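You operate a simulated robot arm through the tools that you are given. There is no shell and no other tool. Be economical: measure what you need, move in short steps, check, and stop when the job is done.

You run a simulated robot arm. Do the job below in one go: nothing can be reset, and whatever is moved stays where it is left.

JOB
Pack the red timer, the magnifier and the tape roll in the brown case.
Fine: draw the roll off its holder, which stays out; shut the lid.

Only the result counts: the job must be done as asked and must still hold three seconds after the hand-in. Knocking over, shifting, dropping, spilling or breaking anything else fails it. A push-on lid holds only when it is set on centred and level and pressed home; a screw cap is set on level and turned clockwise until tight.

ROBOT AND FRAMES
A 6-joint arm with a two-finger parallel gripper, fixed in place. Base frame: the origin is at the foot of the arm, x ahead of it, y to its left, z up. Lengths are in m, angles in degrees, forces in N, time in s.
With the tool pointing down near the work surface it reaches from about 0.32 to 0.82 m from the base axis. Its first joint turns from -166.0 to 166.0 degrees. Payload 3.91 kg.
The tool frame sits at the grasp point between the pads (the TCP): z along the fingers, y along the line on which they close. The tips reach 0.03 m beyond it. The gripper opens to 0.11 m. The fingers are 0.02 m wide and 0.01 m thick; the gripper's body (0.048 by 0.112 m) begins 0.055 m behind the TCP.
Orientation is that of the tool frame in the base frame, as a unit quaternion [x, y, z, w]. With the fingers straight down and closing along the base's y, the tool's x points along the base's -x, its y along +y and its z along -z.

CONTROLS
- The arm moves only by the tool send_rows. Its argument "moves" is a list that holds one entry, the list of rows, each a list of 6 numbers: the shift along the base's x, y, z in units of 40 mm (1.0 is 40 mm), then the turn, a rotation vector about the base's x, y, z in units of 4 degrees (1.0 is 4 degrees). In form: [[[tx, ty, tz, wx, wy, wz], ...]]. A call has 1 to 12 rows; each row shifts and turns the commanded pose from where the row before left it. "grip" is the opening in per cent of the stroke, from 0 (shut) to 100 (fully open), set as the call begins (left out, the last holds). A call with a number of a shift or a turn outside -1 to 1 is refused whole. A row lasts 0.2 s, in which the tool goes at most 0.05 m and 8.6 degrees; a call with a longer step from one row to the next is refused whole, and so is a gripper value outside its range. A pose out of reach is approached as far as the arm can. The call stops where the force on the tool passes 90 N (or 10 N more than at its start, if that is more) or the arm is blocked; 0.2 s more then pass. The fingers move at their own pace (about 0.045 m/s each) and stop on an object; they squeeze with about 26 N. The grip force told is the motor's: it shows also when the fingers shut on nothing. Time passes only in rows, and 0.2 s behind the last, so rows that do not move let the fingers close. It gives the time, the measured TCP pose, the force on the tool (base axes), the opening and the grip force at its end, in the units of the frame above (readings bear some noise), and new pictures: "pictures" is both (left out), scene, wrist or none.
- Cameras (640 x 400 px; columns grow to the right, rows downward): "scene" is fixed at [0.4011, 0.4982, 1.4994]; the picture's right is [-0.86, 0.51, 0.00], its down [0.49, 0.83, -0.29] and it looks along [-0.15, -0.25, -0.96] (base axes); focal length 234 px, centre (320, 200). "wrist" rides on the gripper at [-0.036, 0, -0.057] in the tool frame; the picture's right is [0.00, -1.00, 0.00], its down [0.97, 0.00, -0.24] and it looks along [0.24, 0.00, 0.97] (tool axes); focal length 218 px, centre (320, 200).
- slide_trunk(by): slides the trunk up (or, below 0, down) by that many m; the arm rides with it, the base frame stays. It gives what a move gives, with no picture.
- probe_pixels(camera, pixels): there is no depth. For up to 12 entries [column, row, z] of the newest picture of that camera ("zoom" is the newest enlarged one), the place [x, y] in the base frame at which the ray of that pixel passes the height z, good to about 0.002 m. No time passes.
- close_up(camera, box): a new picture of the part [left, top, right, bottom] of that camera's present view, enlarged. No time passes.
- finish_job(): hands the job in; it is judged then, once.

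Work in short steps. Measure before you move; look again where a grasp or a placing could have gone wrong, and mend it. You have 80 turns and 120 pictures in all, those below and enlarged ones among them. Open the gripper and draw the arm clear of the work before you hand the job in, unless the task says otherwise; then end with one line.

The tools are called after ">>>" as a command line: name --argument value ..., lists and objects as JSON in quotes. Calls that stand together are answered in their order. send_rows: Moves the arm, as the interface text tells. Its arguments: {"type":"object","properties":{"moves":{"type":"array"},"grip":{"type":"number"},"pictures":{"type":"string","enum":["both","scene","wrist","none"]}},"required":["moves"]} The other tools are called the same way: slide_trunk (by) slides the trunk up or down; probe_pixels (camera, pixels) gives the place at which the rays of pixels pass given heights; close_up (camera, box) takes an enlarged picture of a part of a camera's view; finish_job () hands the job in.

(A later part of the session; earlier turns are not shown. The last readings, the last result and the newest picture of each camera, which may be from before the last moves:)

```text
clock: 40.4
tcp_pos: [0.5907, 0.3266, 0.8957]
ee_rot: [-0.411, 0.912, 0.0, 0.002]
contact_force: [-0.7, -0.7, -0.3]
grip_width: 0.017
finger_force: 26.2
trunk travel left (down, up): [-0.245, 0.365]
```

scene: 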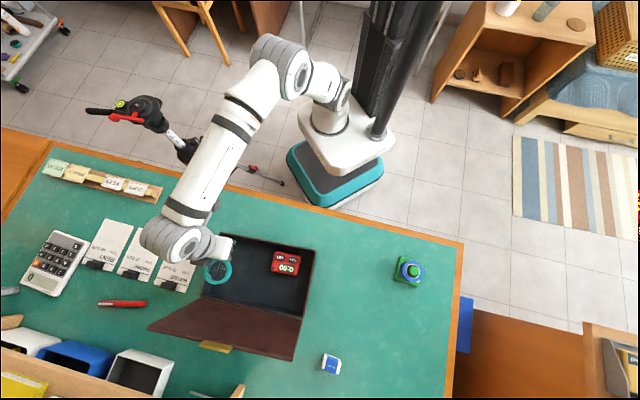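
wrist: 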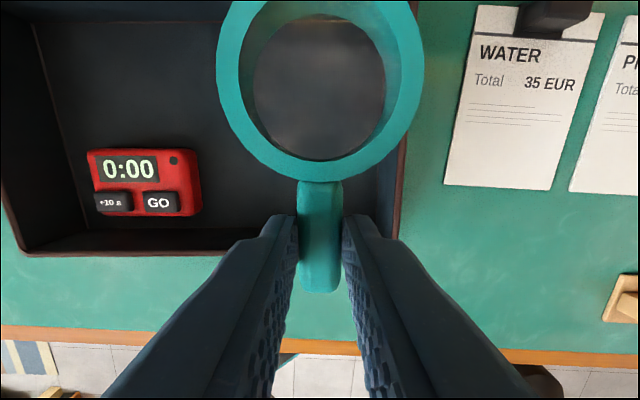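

It's lined up (233 mm along, 50 mm from the front). I'll lower to z≈0.785 and then creep to contact.

>>> send_rows --moves '[[[0, 0, -0.7, 0, 0, 0], [0, 0, -0.7, 0, 0, 0], [0, 0, -0.7, 0, 0, 0], [0, 0, -0.6, 0, 0, 0], [0, 0, 0, 0, 0, 0]]]' --pictures "none"

>>> send_rows --moves '[[[0, 0, -0.06, 0, 0, 0], [0, 0, -0.05, 0, 0, 0], [0, 0, 0, 0, 0, 0]]]' --pictures "wrist"

```text
clock: 41.5
tcp_pos: [0.5945, 0.3268, 0.785]
ee_rot: [-0.409, 0.912, 0.001, 0.001]
contact_force: [0.2, -0.1, -1.0]
grip_width: 0.0172
finger_force: 25.6
trunk travel left (down, up): [-0.245, 0.365]
```

```text
clock: 42.4
tcp_pos: [0.5938, 0.3282, 0.7812]
ee_rot: [-0.409, 0.913, 0.001, 0.0]
contact_force: [0.2, 0.4, -0.7]
grip_width: 0.017
finger_force: 26.1
trunk travel left (down, up): [-0.245, 0.365]
```

wrist: 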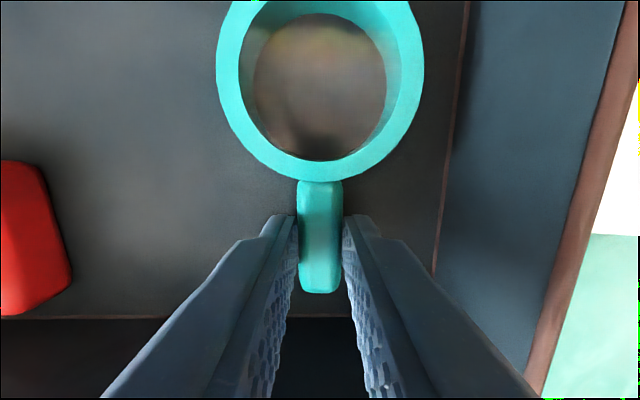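

No contact yet at 0.7812, so I'll creep 2 mm more and then release.

>>> send_rows --moves '[[[0, 0, -0.05, 0, 0, 0], [0, 0, -0.02, 0, 0, 0], [0, 0, 0, 0, 0, 0]]]' --pictures "none"

```text
clock: 43.1
tcp_pos: [0.5945, 0.3277, 0.7802]
ee_rot: [-0.409, 0.913, 0.001, 0.003]
contact_force: [1.0, -0.1, 13.7]
grip_width: 0.0171
finger_force: 26.3
trunk travel left (down, up): [-0.245, 0.365]
```

The magnifier is down. I'll release, rise, and travel to the tape holder near (0.165,0.644).

>>> send_rows --moves '[[[0, 0, 0, 0, 0, 0], [0, 0, 0, 0, 0, 0], [0, 0, 0.5, 0, 0, 0], [0, 0, 1, 0, 0, 0], [0, 0, 1, 0, 0, 0], [0, 0, 1, 0, 0, 0], [0, 0, 0.4, 0, 0, 0]]]' --grip 32 --pictures "wrist"

>>> send_rows --moves '[[[-0.895, 0.659, 0, 0, 0, 0], [-0.895, 0.659, 0, 0, 0, 0], [-0.895, 0.659, 0, 0, 0, 0], [-0.895, 0.659, 0, 0, 0, 0], [-0.895, 0.659, 0, 0, 0, 0], [-0.895, 0.659, 0, 0, 0, 0], [-0.895, 0.659, 0, 0, 0, 0], [-0.895, 0.659, 0, 0, 0, 0], [-0.895, 0.659, 0, 0, 0, 0], [-0.895, 0.659, 0, 0, 0, 0], [-0.895, 0.659, 0, 0, 0, 0], [-0.895, 0.659, 0, 0, 0, 0]]]' --grip 100

```text
clock: 44.8
tcp_pos: [0.5936, 0.3285, 0.9392]
ee_rot: [-0.408, 0.913, 0.0, 0.001]
contact_force: [-1.0, 1.0, 0.0]
grip_width: 0.0356
finger_force: 0.0
trunk travel left (down, up): [-0.245, 0.365]
```

wrist: 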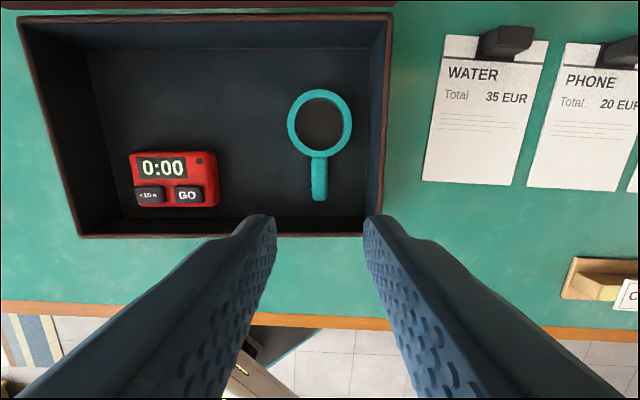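

```text
clock: 47.4
tcp_pos: [0.1645, 0.643, 0.9356]
ee_rot: [-0.409, 0.912, 0.0, 0.0]
contact_force: [0.2, -0.4, -0.9]
grip_width: 0.1102
finger_force: 0.1
trunk travel left (down, up): [-0.245, 0.365]
```

scene: 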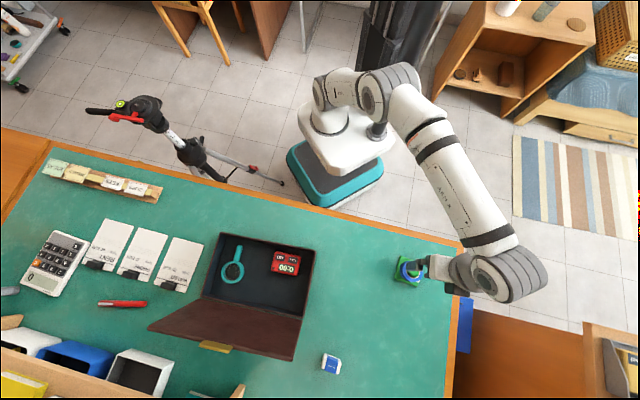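
wrist: 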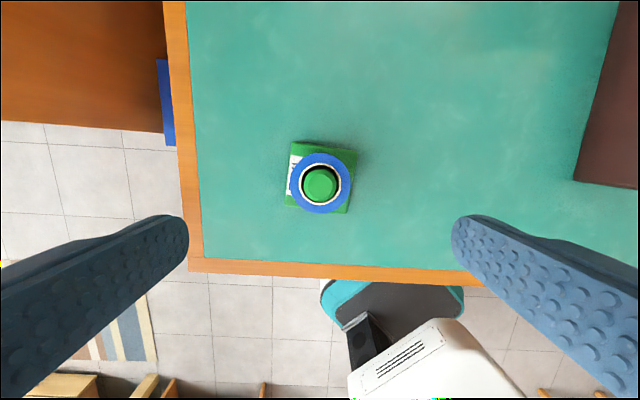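

The tape roll is at (321,183), nearly under the TCP. I'll enlarge it and probe its size from both cameras.

>>> close_up --camera "wrist" --box '[270, 130, 370, 225]'

>>> close_up --camera "scene" --box '[370, 240, 450, 300]'

>>> probe_pixels --camera "wrist" --pixels '[[290, 183, 0.78], [352, 183, 0.78], [321, 153, 0.78], [321, 214, 0.78], [293, 142, 0.748], [357, 149, 0.748], [348, 213, 0.748], [286, 206, 0.748], [320, 184, 0.8]]'

```text
4.21 times, centred on (320, 178) of wrist
```

zoom: 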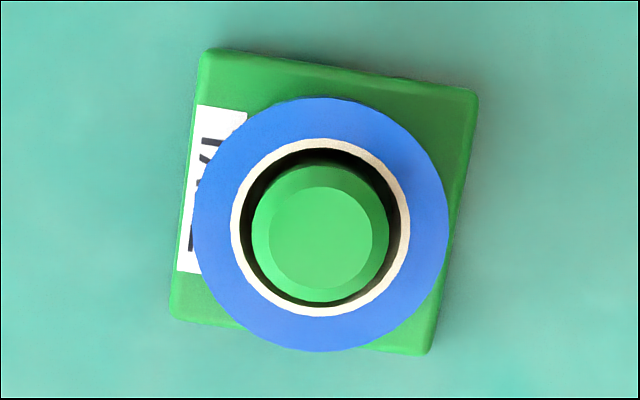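

```text
6.67 times, centred on (410, 270) of scene
```

zoom: 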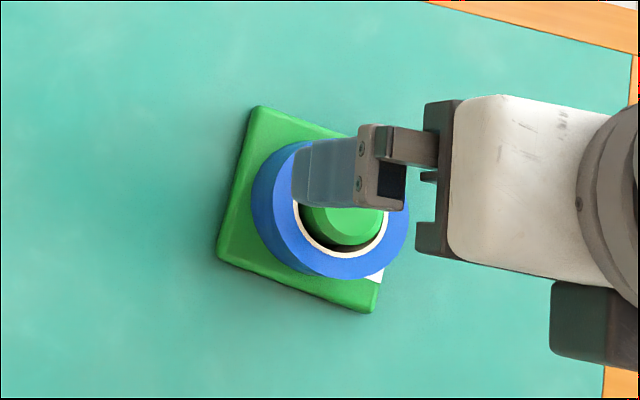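

```text
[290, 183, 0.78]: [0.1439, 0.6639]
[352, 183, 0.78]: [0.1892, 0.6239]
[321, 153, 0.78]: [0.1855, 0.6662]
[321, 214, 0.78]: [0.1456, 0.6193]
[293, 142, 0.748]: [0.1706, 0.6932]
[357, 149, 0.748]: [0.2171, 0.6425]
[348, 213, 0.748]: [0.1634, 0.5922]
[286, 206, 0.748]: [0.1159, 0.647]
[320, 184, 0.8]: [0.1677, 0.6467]
```

The tape centre is (0.166,0.6433), about 60 mm across, with its top near z≈0.78 on the holder plate at ≈0.75. I'll descend to z≈0.83 and check.

>>> send_rows --moves '[[[0.04, 0.01, -0.7, 0, 0, 0], [0, 0, -0.7, 0, 0, 0], [0, 0, -0.7, 0, 0, 0], [0, 0, -0.5, 0, 0, 0], [0, 0, 0, 0, 0, 0]]]' --grip 80 --pictures "wrist"

```text
clock: 48.5
tcp_pos: [0.1662, 0.6463, 0.8334]
ee_rot: [-0.409, 0.913, 0.001, 0.001]
contact_force: [-0.9, -0.2, -0.1]
grip_width: 0.0879
finger_force: 0.1
trunk travel left (down, up): [-0.245, 0.365]
```

wrist: 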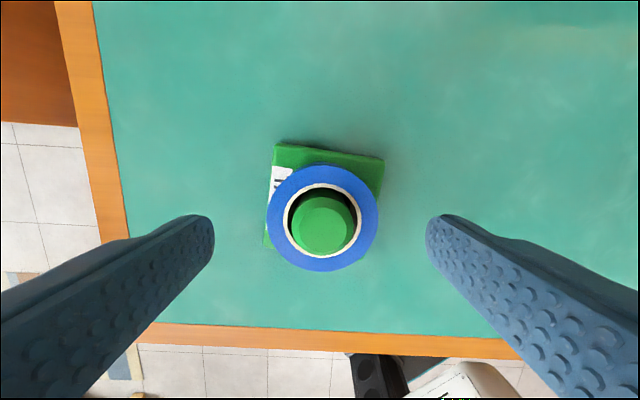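

Centred (322,217), so I'll lower to z≈0.788 and close on the roll.

>>> send_rows --moves '[[[0, 0, -0.5, 0, 0, 0], [0, 0, -0.5, 0, 0, 0], [0, 0, -0.12, 0, 0, 0], [0, 0, 0, 0, 0, 0]]]' --pictures "wrist"

>>> send_rows --moves '[[[0, 0, 0, 0, 0, 0], [0, 0, 0, 0, 0, 0], [0, 0, 0, 0, 0, 0], [0, 0, 0, 0, 0, 0]]]' --grip 30 --pictures "wrist"

```text
clock: 49.5
tcp_pos: [0.1665, 0.646, 0.7883]
ee_rot: [-0.409, 0.913, 0.0, 0.002]
contact_force: [0.6, -0.2, -0.3]
grip_width: 0.0879
finger_force: 0.0
trunk travel left (down, up): [-0.245, 0.365]
```

wrist: 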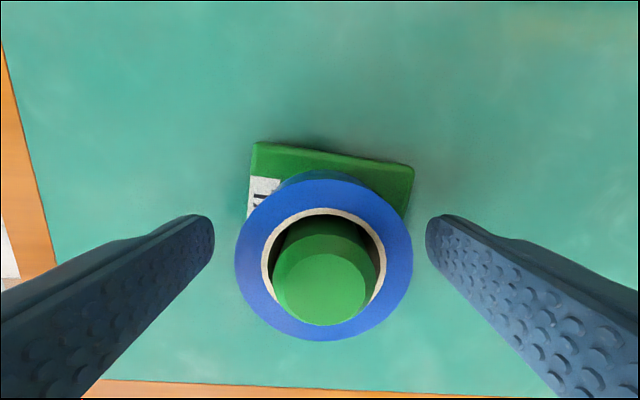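

```text
clock: 50.5
tcp_pos: [0.1662, 0.6471, 0.7877]
ee_rot: [-0.409, 0.912, 0.001, 0.001]
contact_force: [0.1, -0.6, -0.1]
grip_width: 0.0591
finger_force: 25.8
trunk travel left (down, up): [-0.245, 0.365]
```

wrist: 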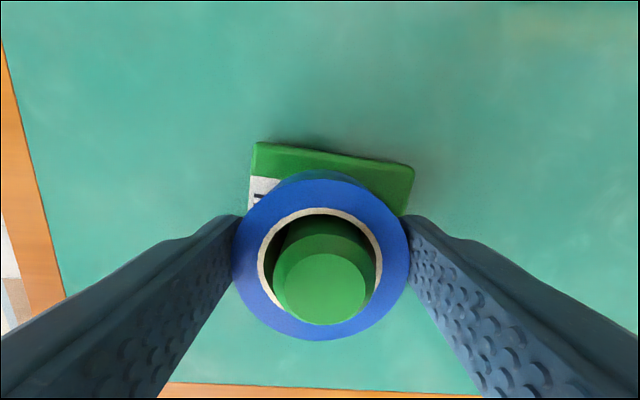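

The roll is gripped at 59 mm with a gap still around the post. I'll lift straight up.

>>> send_rows --moves '[[[0, 0, 0.2, 0, 0, 0], [0, 0, 0.4, 0, 0, 0], [0, 0, 0.5, 0, 0, 0], [0, 0, 0.7, 0, 0, 0], [0, 0, 0.8, 0, 0, 0], [0, 0, 0.5, 0, 0, 0]]]'

```text
clock: 52.0
tcp_pos: [0.167, 0.6436, 0.913]
ee_rot: [-0.409, 0.912, 0.0, 0.001]
contact_force: [-0.5, -0.2, 0.2]
grip_width: 0.0593
finger_force: 25.6
trunk travel left (down, up): [-0.245, 0.365]
```

scene: 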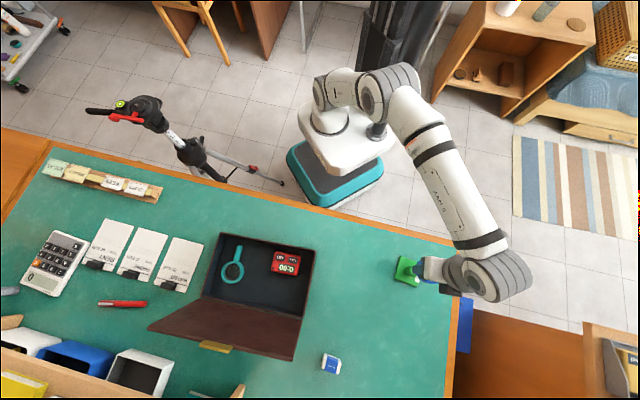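
wrist: 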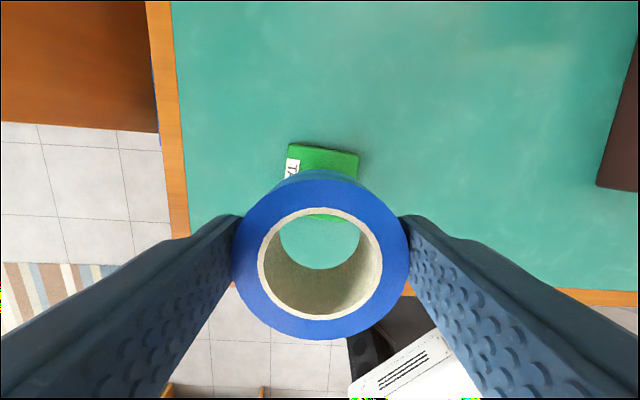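

The roll is off and the holder stayed put. I'll carry the roll to the free area behind the timer at (0.553,0.452).

>>> send_rows --moves '[[[0.964, -0.479, 0, 0, 0, 0], [0.964, -0.479, 0, 0, 0, 0], [0.964, -0.479, 0, 0, 0, 0], [0.964, -0.479, 0, 0, 0, 0], [0.964, -0.479, 0, 0, 0, 0], [0.964, -0.479, 0, 0, 0, 0], [0.964, -0.479, 0, 0, 0, 0], [0.964, -0.479, 0, 0, 0, 0], [0.964, -0.479, 0, 0, 0, 0], [0.964, -0.479, 0, 0, 0, 0], [0, 0, 0, 0, 0, 0]]]'

```text
clock: 54.4
tcp_pos: [0.5528, 0.4539, 0.9112]
ee_rot: [-0.41, 0.912, 0.001, 0.001]
contact_force: [0.0, 0.8, -0.5]
grip_width: 0.0595
finger_force: 25.6
trunk travel left (down, up): [-0.245, 0.365]
```

scene: 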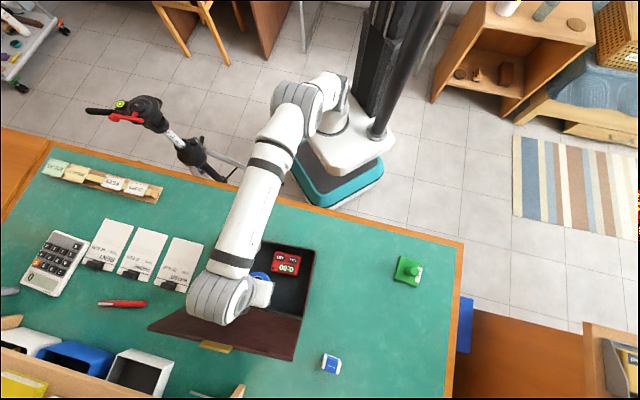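
wrist: 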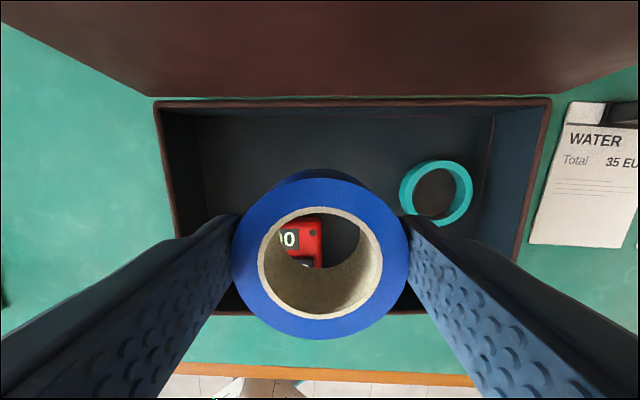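

I'll probe the timer's far right corner (322,222) and the ring's left edge against the planned spot.

>>> probe_pixels --camera "wrist" --pixels '[[322, 221, 0.765], [295, 221, 0.765], [401, 187, 0.765], [430, 162, 0.765]]'

>>> probe_pixels --camera "scene" --pixels '[[298, 276, 0.765], [271, 272, 0.765], [301, 255, 0.765]]'

```text
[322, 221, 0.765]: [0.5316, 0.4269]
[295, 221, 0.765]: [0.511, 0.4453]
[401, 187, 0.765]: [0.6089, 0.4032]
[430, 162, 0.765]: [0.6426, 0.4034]
```

```text
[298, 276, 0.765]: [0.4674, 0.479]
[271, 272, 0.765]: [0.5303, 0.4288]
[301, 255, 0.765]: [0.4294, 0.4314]
```

There's 4 mm clearance to the timer, so I'll nudge 3 mm toward the back and lower to z≈0.797.

>>> send_rows --moves '[[[0.05, 0.055, -0.6, 0, 0, 0], [0, 0, -0.7, 0, 0, 0], [0, 0, -0.7, 0, 0, 0], [0, 0, -0.6, 0, 0, 0], [0, 0, -0.25, 0, 0, 0], [0, 0, 0, 0, 0, 0]]]'

```text
clock: 55.8
tcp_pos: [0.554, 0.4569, 0.7958]
ee_rot: [-0.409, 0.913, 0.0, 0.001]
contact_force: [0.1, 0.1, -0.1]
grip_width: 0.0598
finger_force: 25.9
trunk travel left (down, up): [-0.245, 0.365]
```

scene: 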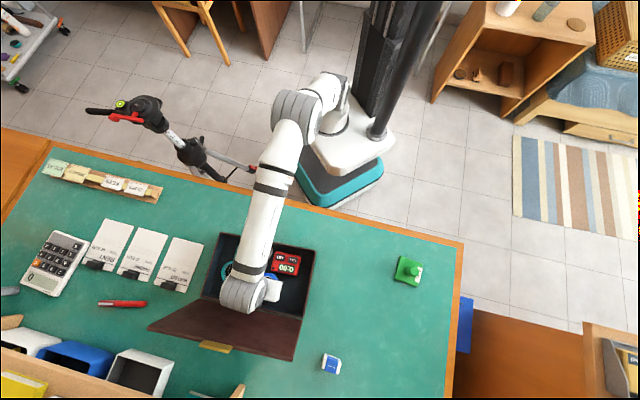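
wrist: 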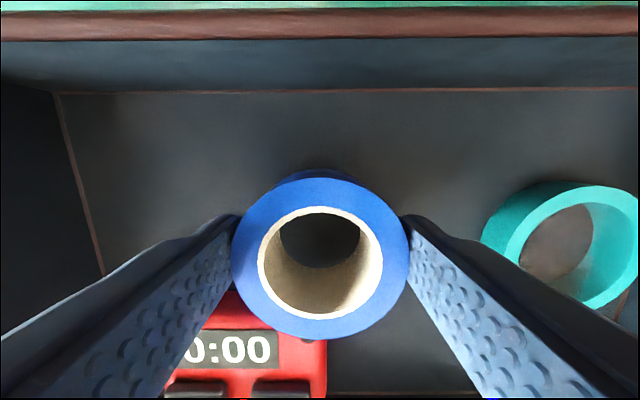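

Clear on all sides, so I'll creep down to contact.

>>> send_rows --moves '[[[0, 0, -0.1, 0, 0, 0], [0, 0, -0.08, 0, 0, 0], [0, 0, -0.08, 0, 0, 0], [0, 0, 0, 0, 0, 0]]]' --pictures "none"

```text
clock: 56.8
tcp_pos: [0.5537, 0.4546, 0.7877]
ee_rot: [-0.409, 0.912, 0.0, 0.001]
contact_force: [-0.5, -0.2, 0.8]
grip_width: 0.0595
finger_force: 25.6
trunk travel left (down, up): [-0.245, 0.365]
```

>>> send_rows --moves '[[[0, 0, -0.06, 0, 0, 0], [0, 0, -0.06, 0, 0, 0], [0, 0, 0, 0, 0, 0]]]' --pictures "none"

```text
clock: 57.5
tcp_pos: [0.5546, 0.4555, 0.7842]
ee_rot: [-0.408, 0.913, 0.0, 0.003]
contact_force: [-3.5, -0.5, 18.2]
grip_width: 0.0594
finger_force: 25.7
trunk travel left (down, up): [-0.245, 0.365]
```

The roll is on the floor of the case (18 N). I'll release it and rise straight up.

>>> send_rows --moves '[[[0, 0, 0.03, 0, 0, 0], [0, 0, 0, 0, 0, 0], [0, 0, 0, 0, 0, 0], [0, 0, 0.5, 0, 0, 0], [0, 0, 0.8, 0, 0, 0], [0, 0, 1, 0, 0, 0], [-0.3, -0.33, 1, 0, 0, 0], [-0.5, -0.55, 0.6, 0, 0, 0], [-0.5, -0.55, 0.3, 0, 0, 0]]]' --grip 73

```text
clock: 59.5
tcp_pos: [0.5022, 0.3992, 0.9512]
ee_rot: [-0.409, 0.913, -0.001, 0.002]
contact_force: [-0.2, -0.4, 0.2]
grip_width: 0.0803
finger_force: 0.3
trunk travel left (down, up): [-0.245, 0.365]
```

scene: 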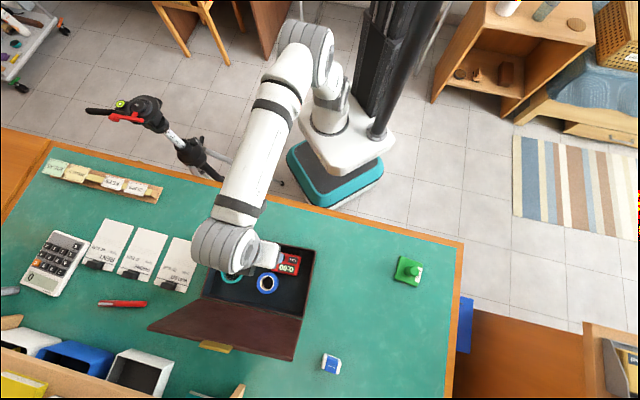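
wrist: 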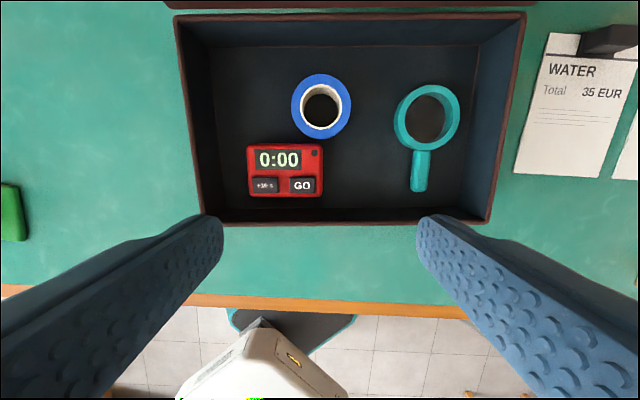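

All three items are in the case and clear of each other. To shut the lid I'll grip its tab from above with the fingers closing along the normal. I'll probe the open lid's edge (148,330)/(292,360) and tab (218,347), while raising the hand and turning it -90°.

>>> probe_pixels --camera "scene" --pixels '[[148, 330, 0.97], [292, 360, 0.97], [217, 347, 0.98], [217, 347, 0.99], [217, 343, 0.97], [303, 316, 0.795], [205, 297, 0.795]]'

>>> close_up --camera "scene" --box '[140, 280, 320, 392]'

>>> send_rows --moves '[[[0, 0, 0.3, 0, 0, -1], [0, 0, 0.3, 0, 0, -1], [0, 0, 0.3, 0, 0, -1], [0, 0, 0.3, 0, 0, -1], [0, 0, 0.3, 0, 0, -1], [0, 0, 0.3, 0, 0, -1], [0, 0, 0.3, 0, 0, -1], [0, 0, 0.3, 0, 0, -1], [0, 0, 0.3, 0, 0, -1], [0, 0, 0, 0, 0, -1], [0, 0, 0, 0, 0, -1], [0, 0, 0, 0, 0, -1]]]' --grip 100 --pictures "none"

>>> send_rows --moves '[[[0, 0, 0, 0, 0, -1], [0, 0, 0, 0, 0, -1], [0, 0, 0, 0, 0, -1], [0, 0, 0, 0, 0, -1], [0, 0, 0, 0, 0, -1], [0, 0, 0, 0, 0, -1], [0, 0, 0, 0, 0, -1], [0, 0, 0, 0, 0, -1], [0, 0, 0, 0, 0, -1], [0, 0, 0, 0, 0, -1], [0, 0, 0, 0, 0, -0.6]]]'

```text
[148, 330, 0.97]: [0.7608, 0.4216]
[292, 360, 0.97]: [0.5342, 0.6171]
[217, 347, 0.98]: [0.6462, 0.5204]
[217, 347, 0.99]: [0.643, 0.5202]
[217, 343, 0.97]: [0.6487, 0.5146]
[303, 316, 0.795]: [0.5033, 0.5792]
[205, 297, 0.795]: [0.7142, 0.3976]
```

```text
3.56 times, centred on (230, 336) of scene
```

zoom: 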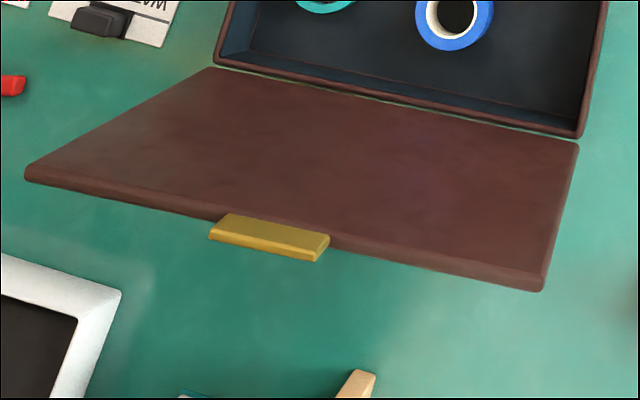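

```text
clock: 62.1
tcp_pos: [0.5036, 0.397, 1.0588]
ee_rot: [-0.002, 1.0, 0.0, 0.002]
contact_force: [0.6, -0.1, -0.7]
grip_width: 0.1098
finger_force: 0.1
trunk travel left (down, up): [-0.245, 0.365]
```

```text
clock: 64.5
tcp_pos: [0.502, 0.3987, 1.0581]
ee_rot: [0.359, 0.933, -0.001, 0.001]
contact_force: [-0.4, 0.1, -0.4]
grip_width: 0.11
finger_force: 0.0
trunk travel left (down, up): [-0.245, 0.365]
```

scene: 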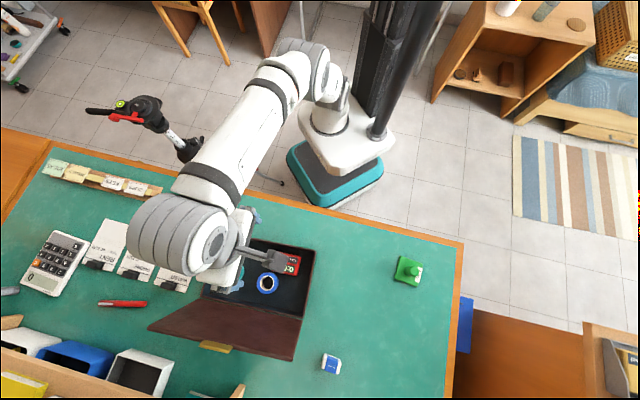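
wrist: 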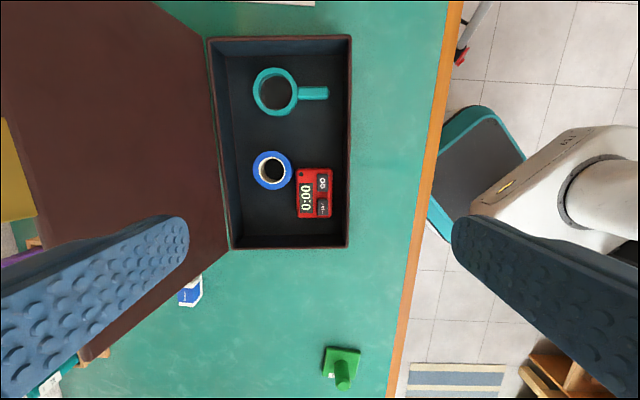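

The tab tip is near (0.646,0.520,0.98). I'll move above it at z≈1.06.

>>> send_rows --moves '[[[0.724, 0.614, 0, 0, 0, 0], [0.724, 0.614, 0, 0, 0, 0], [0.724, 0.614, 0, 0, 0, 0], [0.724, 0.614, 0, 0, 0, 0], [0.724, 0.614, 0, 0, 0, 0], [0, 0, 0, 0, 0, 0]]]'

```text
clock: 66.0
tcp_pos: [0.5529, 0.4374, 1.0197]
ee_rot: [0.36, 0.933, -0.001, 0.001]
contact_force: [0.4, -0.3, 0.0]
grip_width: 0.11
finger_force: 0.0
out of reach, approached as far as the arm can: row 2, 3, 4, 5
trunk travel left (down, up): [-0.245, 0.365]
```

scene: 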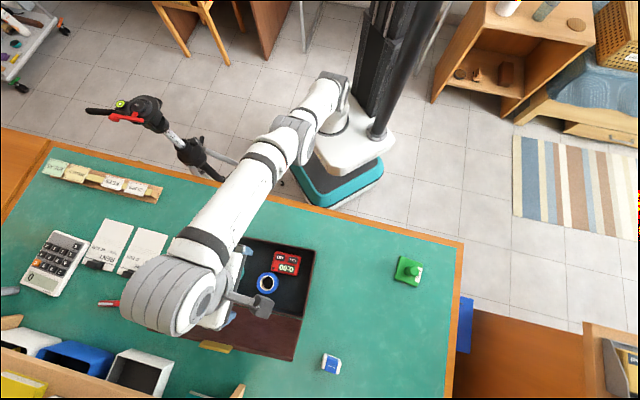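
wrist: 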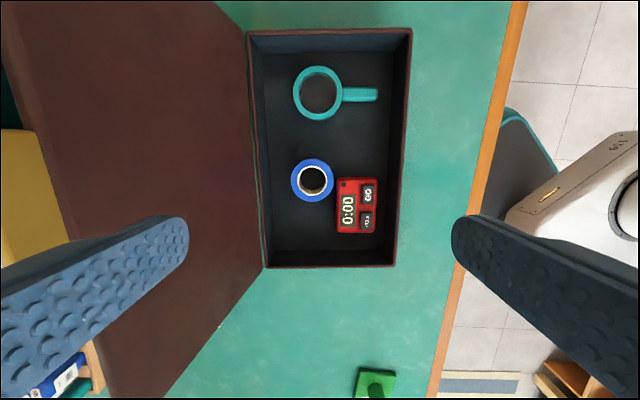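

The arm is fully stretched because the shoulder is too low. I'll raise the trunk 0.22 m and try again.

>>> slide_trunk --by 0.22

>>> send_rows --moves '[[[0.5, 0.45, -0.7, 0, 0, 0], [0.5, 0.45, -0.7, 0, 0, 0], [0.5, 0.45, -0.7, 0, 0, 0], [0.5, 0.45, -0.7, 0, 0, 0], [0.35, 0.3, -0.7, 0, 0, 0], [0, 0, -0.6, 0, 0, 0]]]'

```text
clock: 68.3
tcp_pos: [0.5542, 0.4383, 1.2389]
ee_rot: [0.36, 0.933, -0.001, 0.001]
contact_force: [0.0, -0.5, -0.4]
grip_width: 0.1101
finger_force: 0.1
trunk travel left (down, up): [-0.465, 0.145]
```

```text
clock: 69.7
tcp_pos: [0.6018, 0.4799, 1.1003]
ee_rot: [0.359, 0.933, -0.002, 0.0]
contact_force: [-0.3, -0.3, 0.4]
grip_width: 0.1101
finger_force: 0.1
out of reach, approached as far as the arm can: row 1, 2, 3, 4, 5, 6
trunk travel left (down, up): [-0.465, 0.145]
```

scene: 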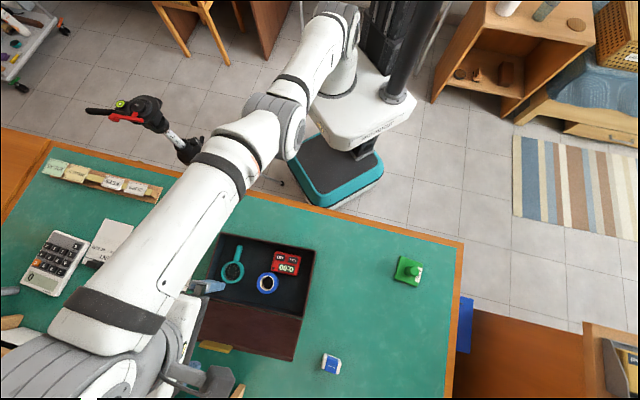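
wrist: 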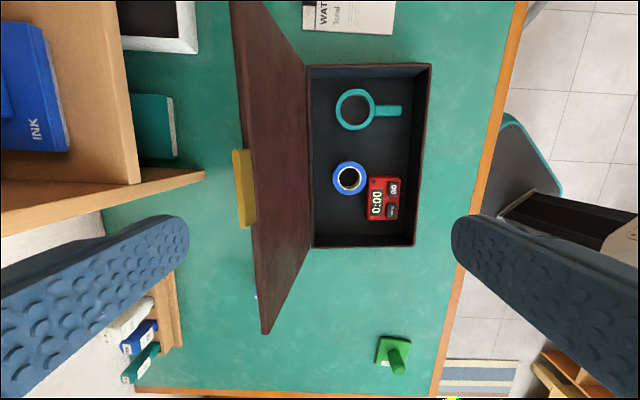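

The maximum reach is about 0.82, so I'll raise the trunk 0.10 m and straddle the lid edge with TCP s≈0.785, so that the rear finger (inner face at s≈0.84) sits behind the lid.

>>> slide_trunk --by 0.1

>>> send_rows --moves '[[[0.1, 0.1, -0.8, 0, 0, 0], [0.2, 0.1, -0.8, 0, 0, 0], [0.2, 0.15, -0.8, 0, 0, 0], [0, 0, -0.7, 0, 0, 0], [0, 0, 0, 0, 0, 0]]]'

```text
clock: 71.0
tcp_pos: [0.6024, 0.4811, 1.2]
ee_rot: [0.359, 0.933, -0.002, 0.0]
contact_force: [0.4, 0.2, 0.4]
grip_width: 0.1099
finger_force: 0.0
trunk travel left (down, up): [-0.565, 0.045]
```

```text
clock: 72.2
tcp_pos: [0.6291, 0.5011, 1.078]
ee_rot: [0.358, 0.934, -0.003, 0.0]
contact_force: [0.0, -0.2, 0.3]
grip_width: 0.1099
finger_force: 0.0
out of reach, approached as far as the arm can: row 1, 4
trunk travel left (down, up): [-0.565, 0.045]
```

scene: 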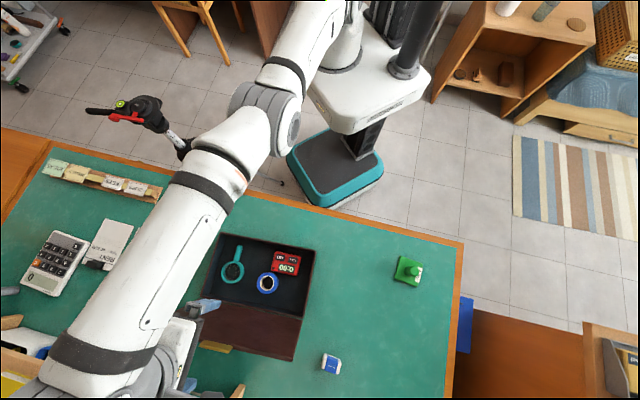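
wrist: 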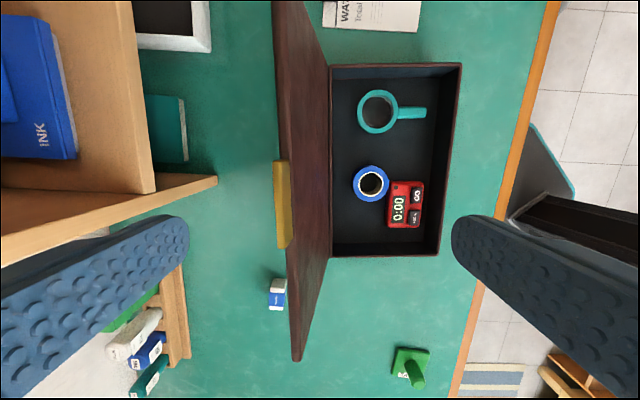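

The tab (cols 275–290, row 204) lies between the fingers. I'll lower 85 mm so the rear finger goes behind the lid.

>>> send_rows --moves '[[[0, 0, -0.7, 0, 0, 0], [0, 0, -0.7, 0, 0, 0], [0, 0, -0.7, 0, 0, 0], [0, 0, 0, 0, 0, 0]]]'

```text
clock: 73.2
tcp_pos: [0.6351, 0.5077, 0.9946]
ee_rot: [0.359, 0.933, -0.004, -0.001]
contact_force: [0.8, 0.6, -0.1]
grip_width: 0.1101
finger_force: 0.1
out of reach, approached as far as the arm can: row 1, 2
trunk travel left (down, up): [-0.565, 0.045]
```

scene: 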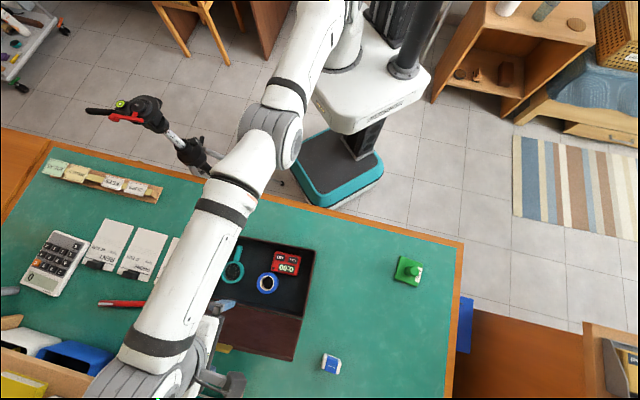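
wrist: 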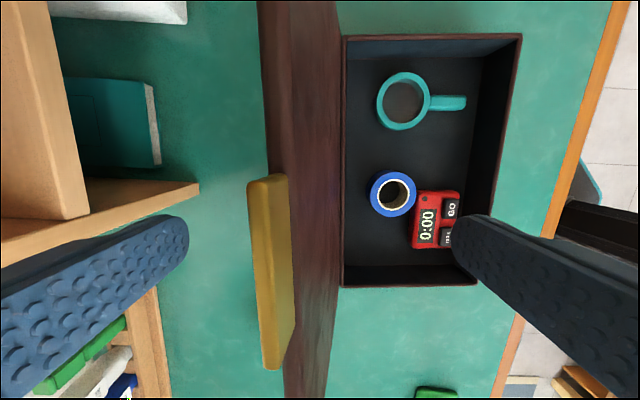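

The tab is now between the fingers at s≈0.82, with TCP s≈0.80. I'll lower 8 mm more and narrow the fingers to about 30 mm to capture the tab loosely.

>>> send_rows --moves '[[[0, 0, -0.2, 0, 0, 0], [0, 0, 0, 0, 0, 0], [0, 0, 0, 0, 0, 0], [0, 0, 0, 0, 0, 0], [0, 0, 0, 0, 0, 0], [0, 0, 0, 0, 0, 0]]]' --grip 28

```text
clock: 74.6
tcp_pos: [0.6375, 0.5076, 0.987]
ee_rot: [0.359, 0.933, -0.004, 0.0]
contact_force: [0.7, 0.4, 0.4]
grip_width: 0.0308
finger_force: 0.0
trunk travel left (down, up): [-0.565, 0.045]
```

scene: 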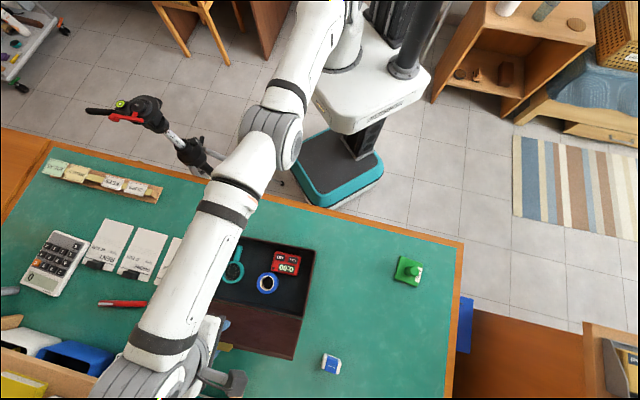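
wrist: 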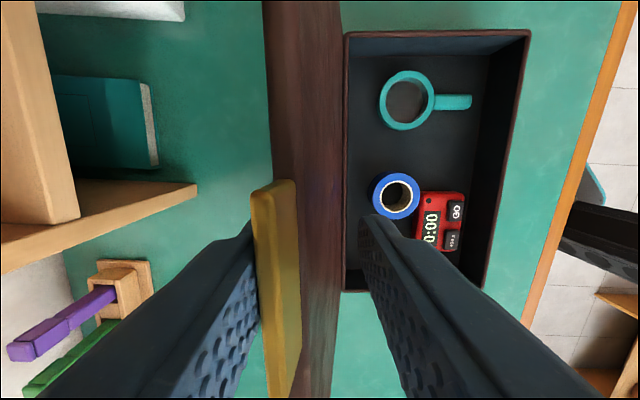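

Captured. I'll swing the lid along its arc, pitching the tool with it, to about 60°.

>>> send_rows --moves '[[[-0.285, -0.316, 0.04, 0, 0, 0], [-0.285, -0.316, 0.04, 0, 0, 0], [-0.285, -0.316, -0.04, 0.93, -0.84, 0], [-0.285, -0.316, -0.04, 0.93, -0.84, 0], [-0.28, -0.31, -0.1, 0.93, -0.84, 0], [-0.28, -0.31, -0.12, 0.93, -0.84, 0], [-0.265, -0.295, -0.17, 0.93, -0.84, 0], [-0.265, -0.295, -0.2, 0.93, -0.84, 0]]]'

```text
clock: 76.4
tcp_pos: [0.7262, 0.5609, 1.0138]
ee_rot: [0.347, 0.902, 0.241, 0.094]
contact_force: [-2.9, -3.1, 0.7]
grip_width: 0.0322
finger_force: 1.4
out of reach, approached as far as the arm can: row 1, 2, 3, 4, 5, 6, 7, 8
trunk travel left (down, up): [-0.565, 0.045]
```

scene: 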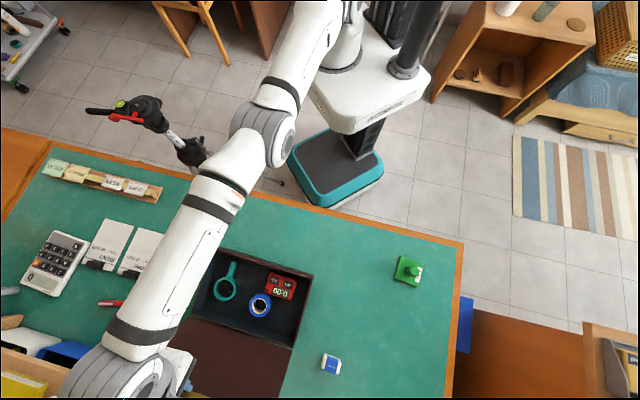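
wrist: 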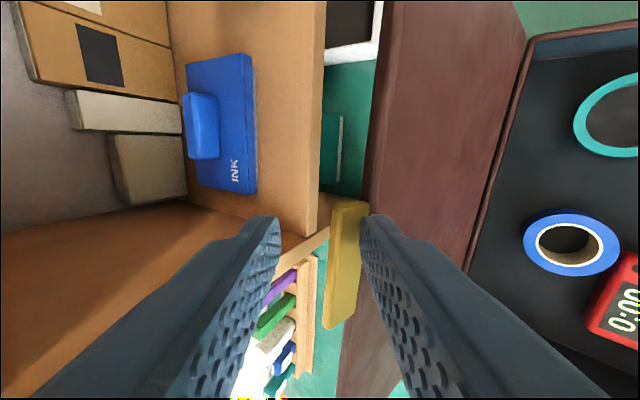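

The near-straight elbow made the solver drift outward, which pushed the lid against its stop and slid the case several cm. I'll stop pitching and test a small pull back along -n.

>>> send_rows --moves '[[[-0.25, -0.28, 0, 0, 0, 0], [-0.25, -0.28, 0, 0, 0, 0], [0, 0, 0, 0, 0, 0]]]'

```text
clock: 77.2
tcp_pos: [0.7046, 0.5385, 1.0147]
ee_rot: [0.348, 0.901, 0.24, 0.094]
contact_force: [-0.4, 0.2, -0.9]
grip_width: 0.0311
finger_force: 0.1
trunk travel left (down, up): [-0.565, 0.045]
```

scene: 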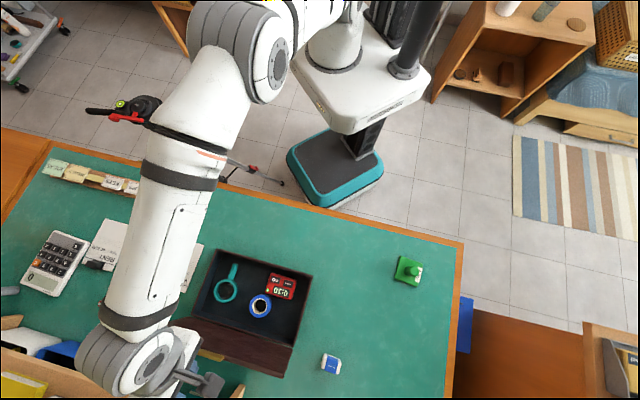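
wrist: 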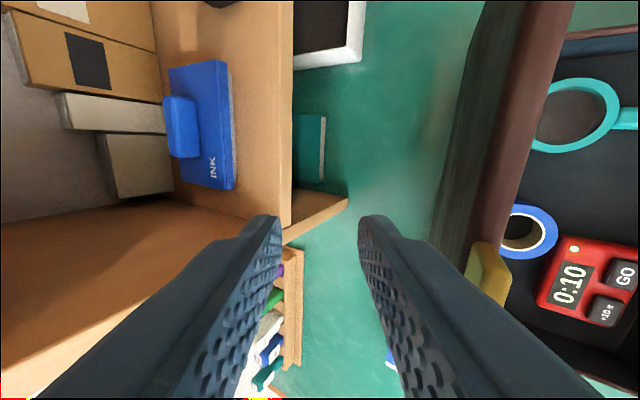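

The elbow has bent up now. The lid has swung back in front of the fingers and the timer reads 0:10, so I'll look closely before moving.

>>> close_up --camera "scene" --box '[160, 230, 340, 400]'

>>> close_up --camera "wrist" --box '[400, 60, 640, 330]'

```text
2.35 times, centred on (250, 315) of scene
```

zoom: 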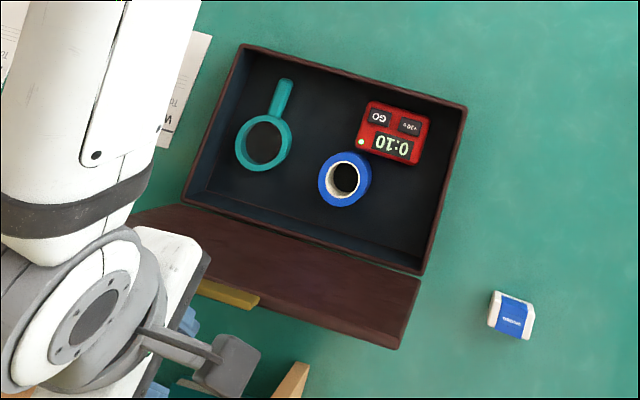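

```text
1.48 times, centred on (520, 195) of wrist
```

zoom: 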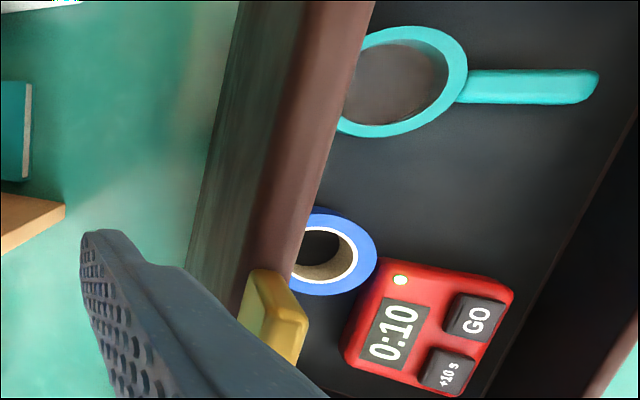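

I'll measure the case's new pose from the rim corners in the scene.

>>> probe_pixels --camera "scene" --pixels '[[312.3, 275, 0.793], [217, 249.5, 0.793], [294, 345.5, 0.793], [192, 316, 0.793], [292.5, 371, 0.9], [292.5, 371, 0.98], [208, 354, 0.98]]'

>>> probe_pixels --camera "wrist" --pixels '[[488, 255, 0.98], [488, 255, 1.0], [345, 200, 0.74], [292, 225, 0.9]]'

```text
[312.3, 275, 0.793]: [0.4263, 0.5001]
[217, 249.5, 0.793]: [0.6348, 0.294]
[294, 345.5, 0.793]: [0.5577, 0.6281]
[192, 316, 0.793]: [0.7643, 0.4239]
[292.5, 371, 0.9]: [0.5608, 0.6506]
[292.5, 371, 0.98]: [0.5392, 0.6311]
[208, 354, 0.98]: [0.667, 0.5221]
```

```text
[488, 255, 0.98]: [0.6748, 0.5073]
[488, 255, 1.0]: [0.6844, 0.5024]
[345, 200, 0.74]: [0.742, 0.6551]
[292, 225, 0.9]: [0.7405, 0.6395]
```

The case shifted about 60 mm and turned -3.6°, with its contents intact. The lid stands at about 90° by itself, so the hinge has friction, and my fingers are just behind its top edge. I'll close the fingers and lower 38 mm behind the lid.

>>> send_rows --moves '[[[0.1, 0.1, 0, 0, 0, 0], [0, 0, 0, 0, 0, 0], [0, 0, -0.3, 0, 0, 0], [0, 0, -0.35, 0, 0, 0], [0, 0, -0.3, 0, 0, 0], [0, 0, 0, 0, 0, 0]]]' --grip 0

```text
clock: 78.6
tcp_pos: [0.7089, 0.5444, 0.9754]
ee_rot: [0.347, 0.902, 0.24, 0.093]
contact_force: [-0.5, -0.6, 0.5]
grip_width: 0.0
finger_force: 26.3
trunk travel left (down, up): [-0.565, 0.045]
```

scene: 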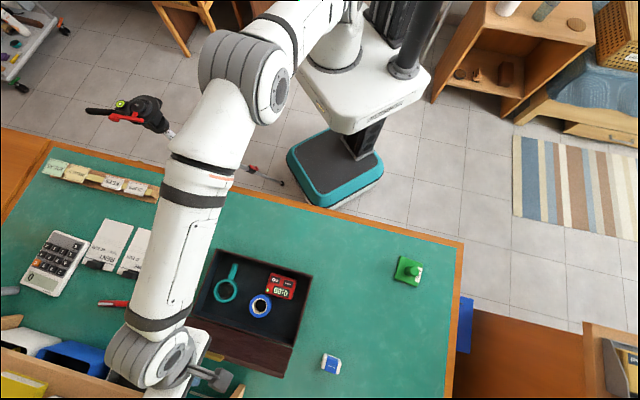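
wrist: 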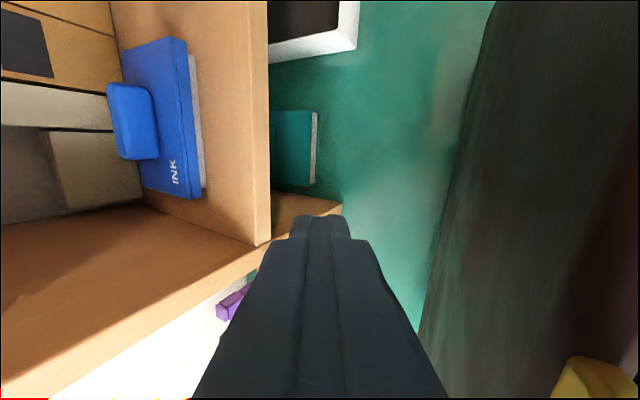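

The finger is behind the lid. I'll pull toward -n in small steps.

>>> send_rows --moves '[[[-0.35, -0.35, 0, 0, 0, 0], [-0.35, -0.35, 0, 0, 0, 0], [-0.35, -0.35, 0, 0, 0, 0], [-0.35, -0.35, 0, 0, 0, 0]]]'

```text
clock: 79.6
tcp_pos: [0.6526, 0.4876, 0.9755]
ee_rot: [0.348, 0.901, 0.241, 0.093]
contact_force: [0.2, -0.5, 0.6]
grip_width: 0.0
finger_force: 25.7
trunk travel left (down, up): [-0.565, 0.045]
```

scene: 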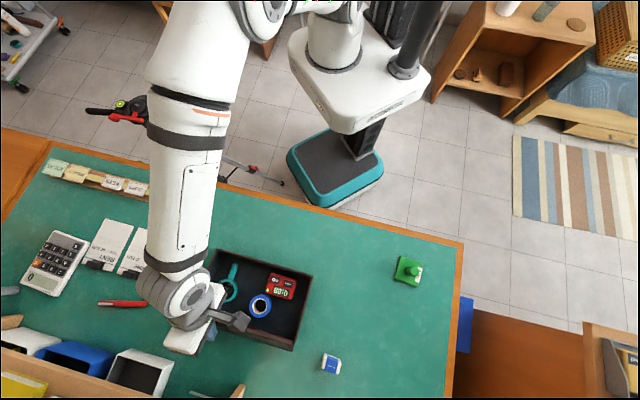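
wrist: 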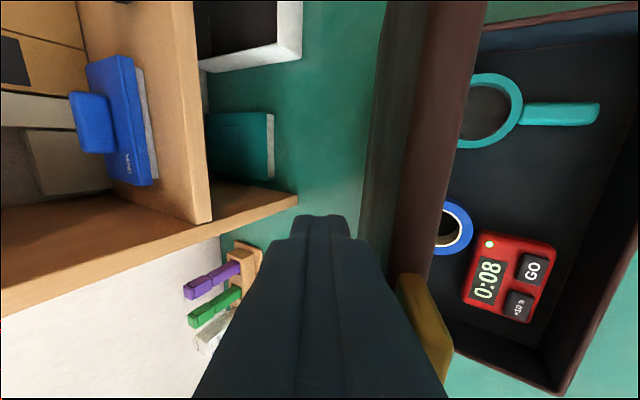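

The lid is following (about 80°). I'll continue along the arc to about 45°.

>>> send_rows --moves '[[[-0.33, -0.325, -0.08, 0, 0, 0], [-0.33, -0.325, -0.1, 0, 0, 0], [-0.33, -0.325, -0.12, 0, 0, 0], [-0.29, -0.285, -0.3, 0, 0, 0], [-0.29, -0.285, -0.35, 0, 0, 0]]]'

```text
clock: 80.8
tcp_pos: [0.5898, 0.4286, 0.9401]
ee_rot: [0.347, 0.902, 0.24, 0.093]
contact_force: [-0.1, -0.5, 0.3]
grip_width: 0.0
finger_force: 25.5
trunk travel left (down, up): [-0.565, 0.045]
```

scene: 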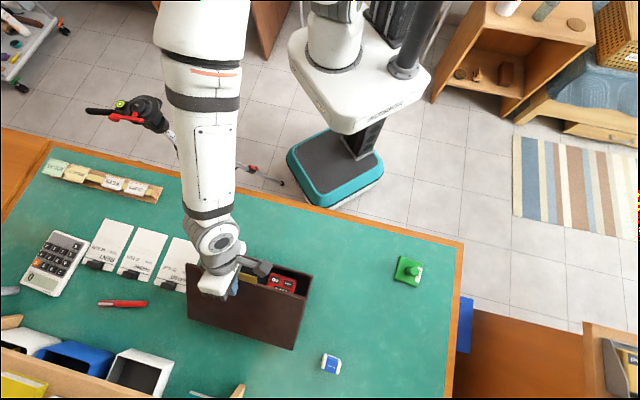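
wrist: 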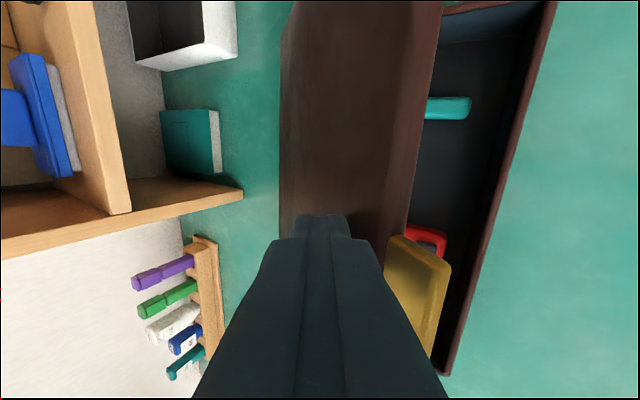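

The lid is about 50°. I'll continue down to around 15°.

>>> send_rows --moves '[[[-0.23, -0.23, -0.4, 0, 0, 0], [-0.23, -0.23, -0.42, 0, 0, 0], [-0.14, -0.14, -0.48, 0, 0, 0], [-0.14, -0.14, -0.48, 0, 0, 0]]]'

```text
clock: 81.8
tcp_pos: [0.5611, 0.3987, 0.8657]
ee_rot: [0.347, 0.902, 0.24, 0.094]
contact_force: [-0.4, -0.3, 0.1]
grip_width: 0.0
finger_force: 26.2
trunk travel left (down, up): [-0.565, 0.045]
```

scene: 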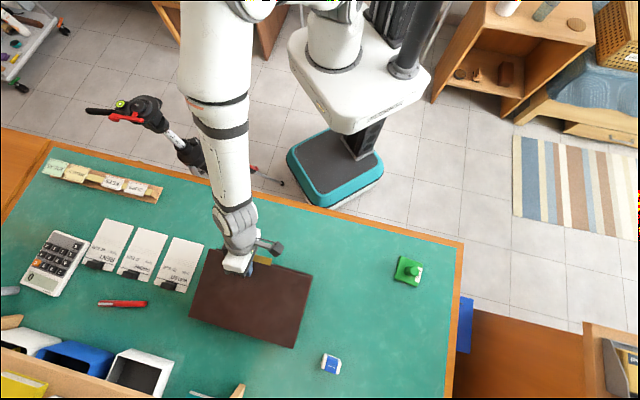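
wrist: 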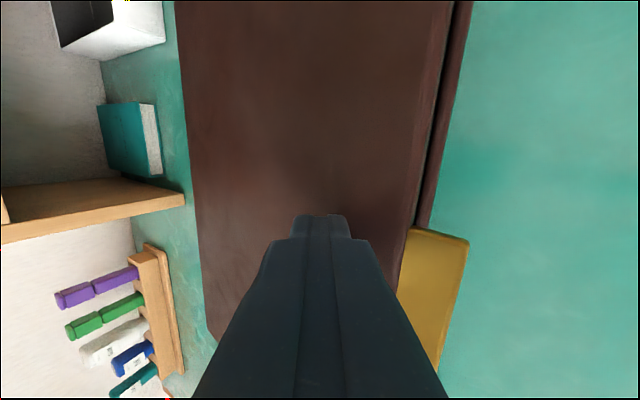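

The lid is almost down. I'll press gently until the force rises.

>>> send_rows --moves '[[[0, 0, -0.35, 0, 0, 0], [0, 0, -0.3, 0, 0, 0], [0, 0, -0.15, 0, 0, 0], [0, 0, 0, 0, 0, 0]]]'

```text
clock: 82.8
tcp_pos: [0.5598, 0.3968, 0.8354]
ee_rot: [0.347, 0.901, 0.243, 0.094]
contact_force: [-2.2, -0.9, 18.1]
grip_width: 0.0002
finger_force: 26.5
trunk travel left (down, up): [-0.565, 0.045]
```

scene: 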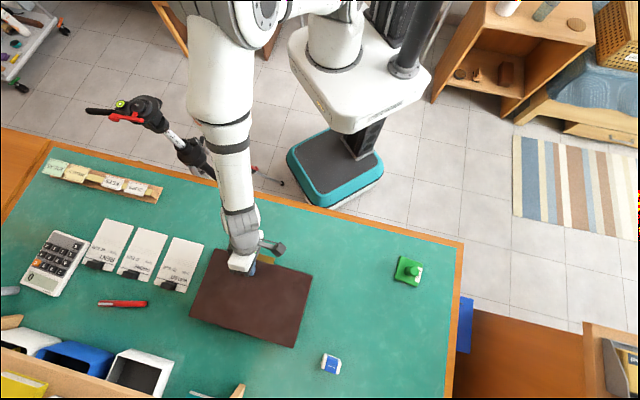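
wrist: 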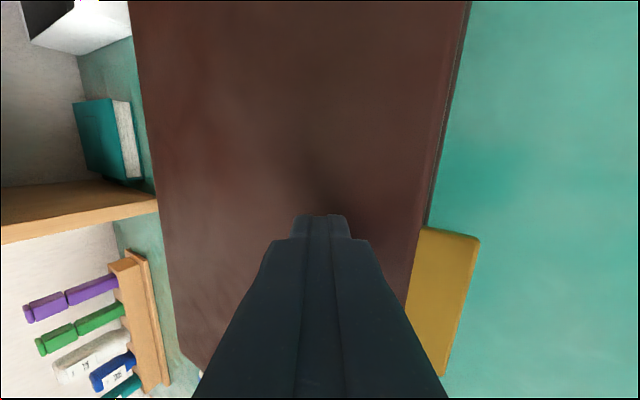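

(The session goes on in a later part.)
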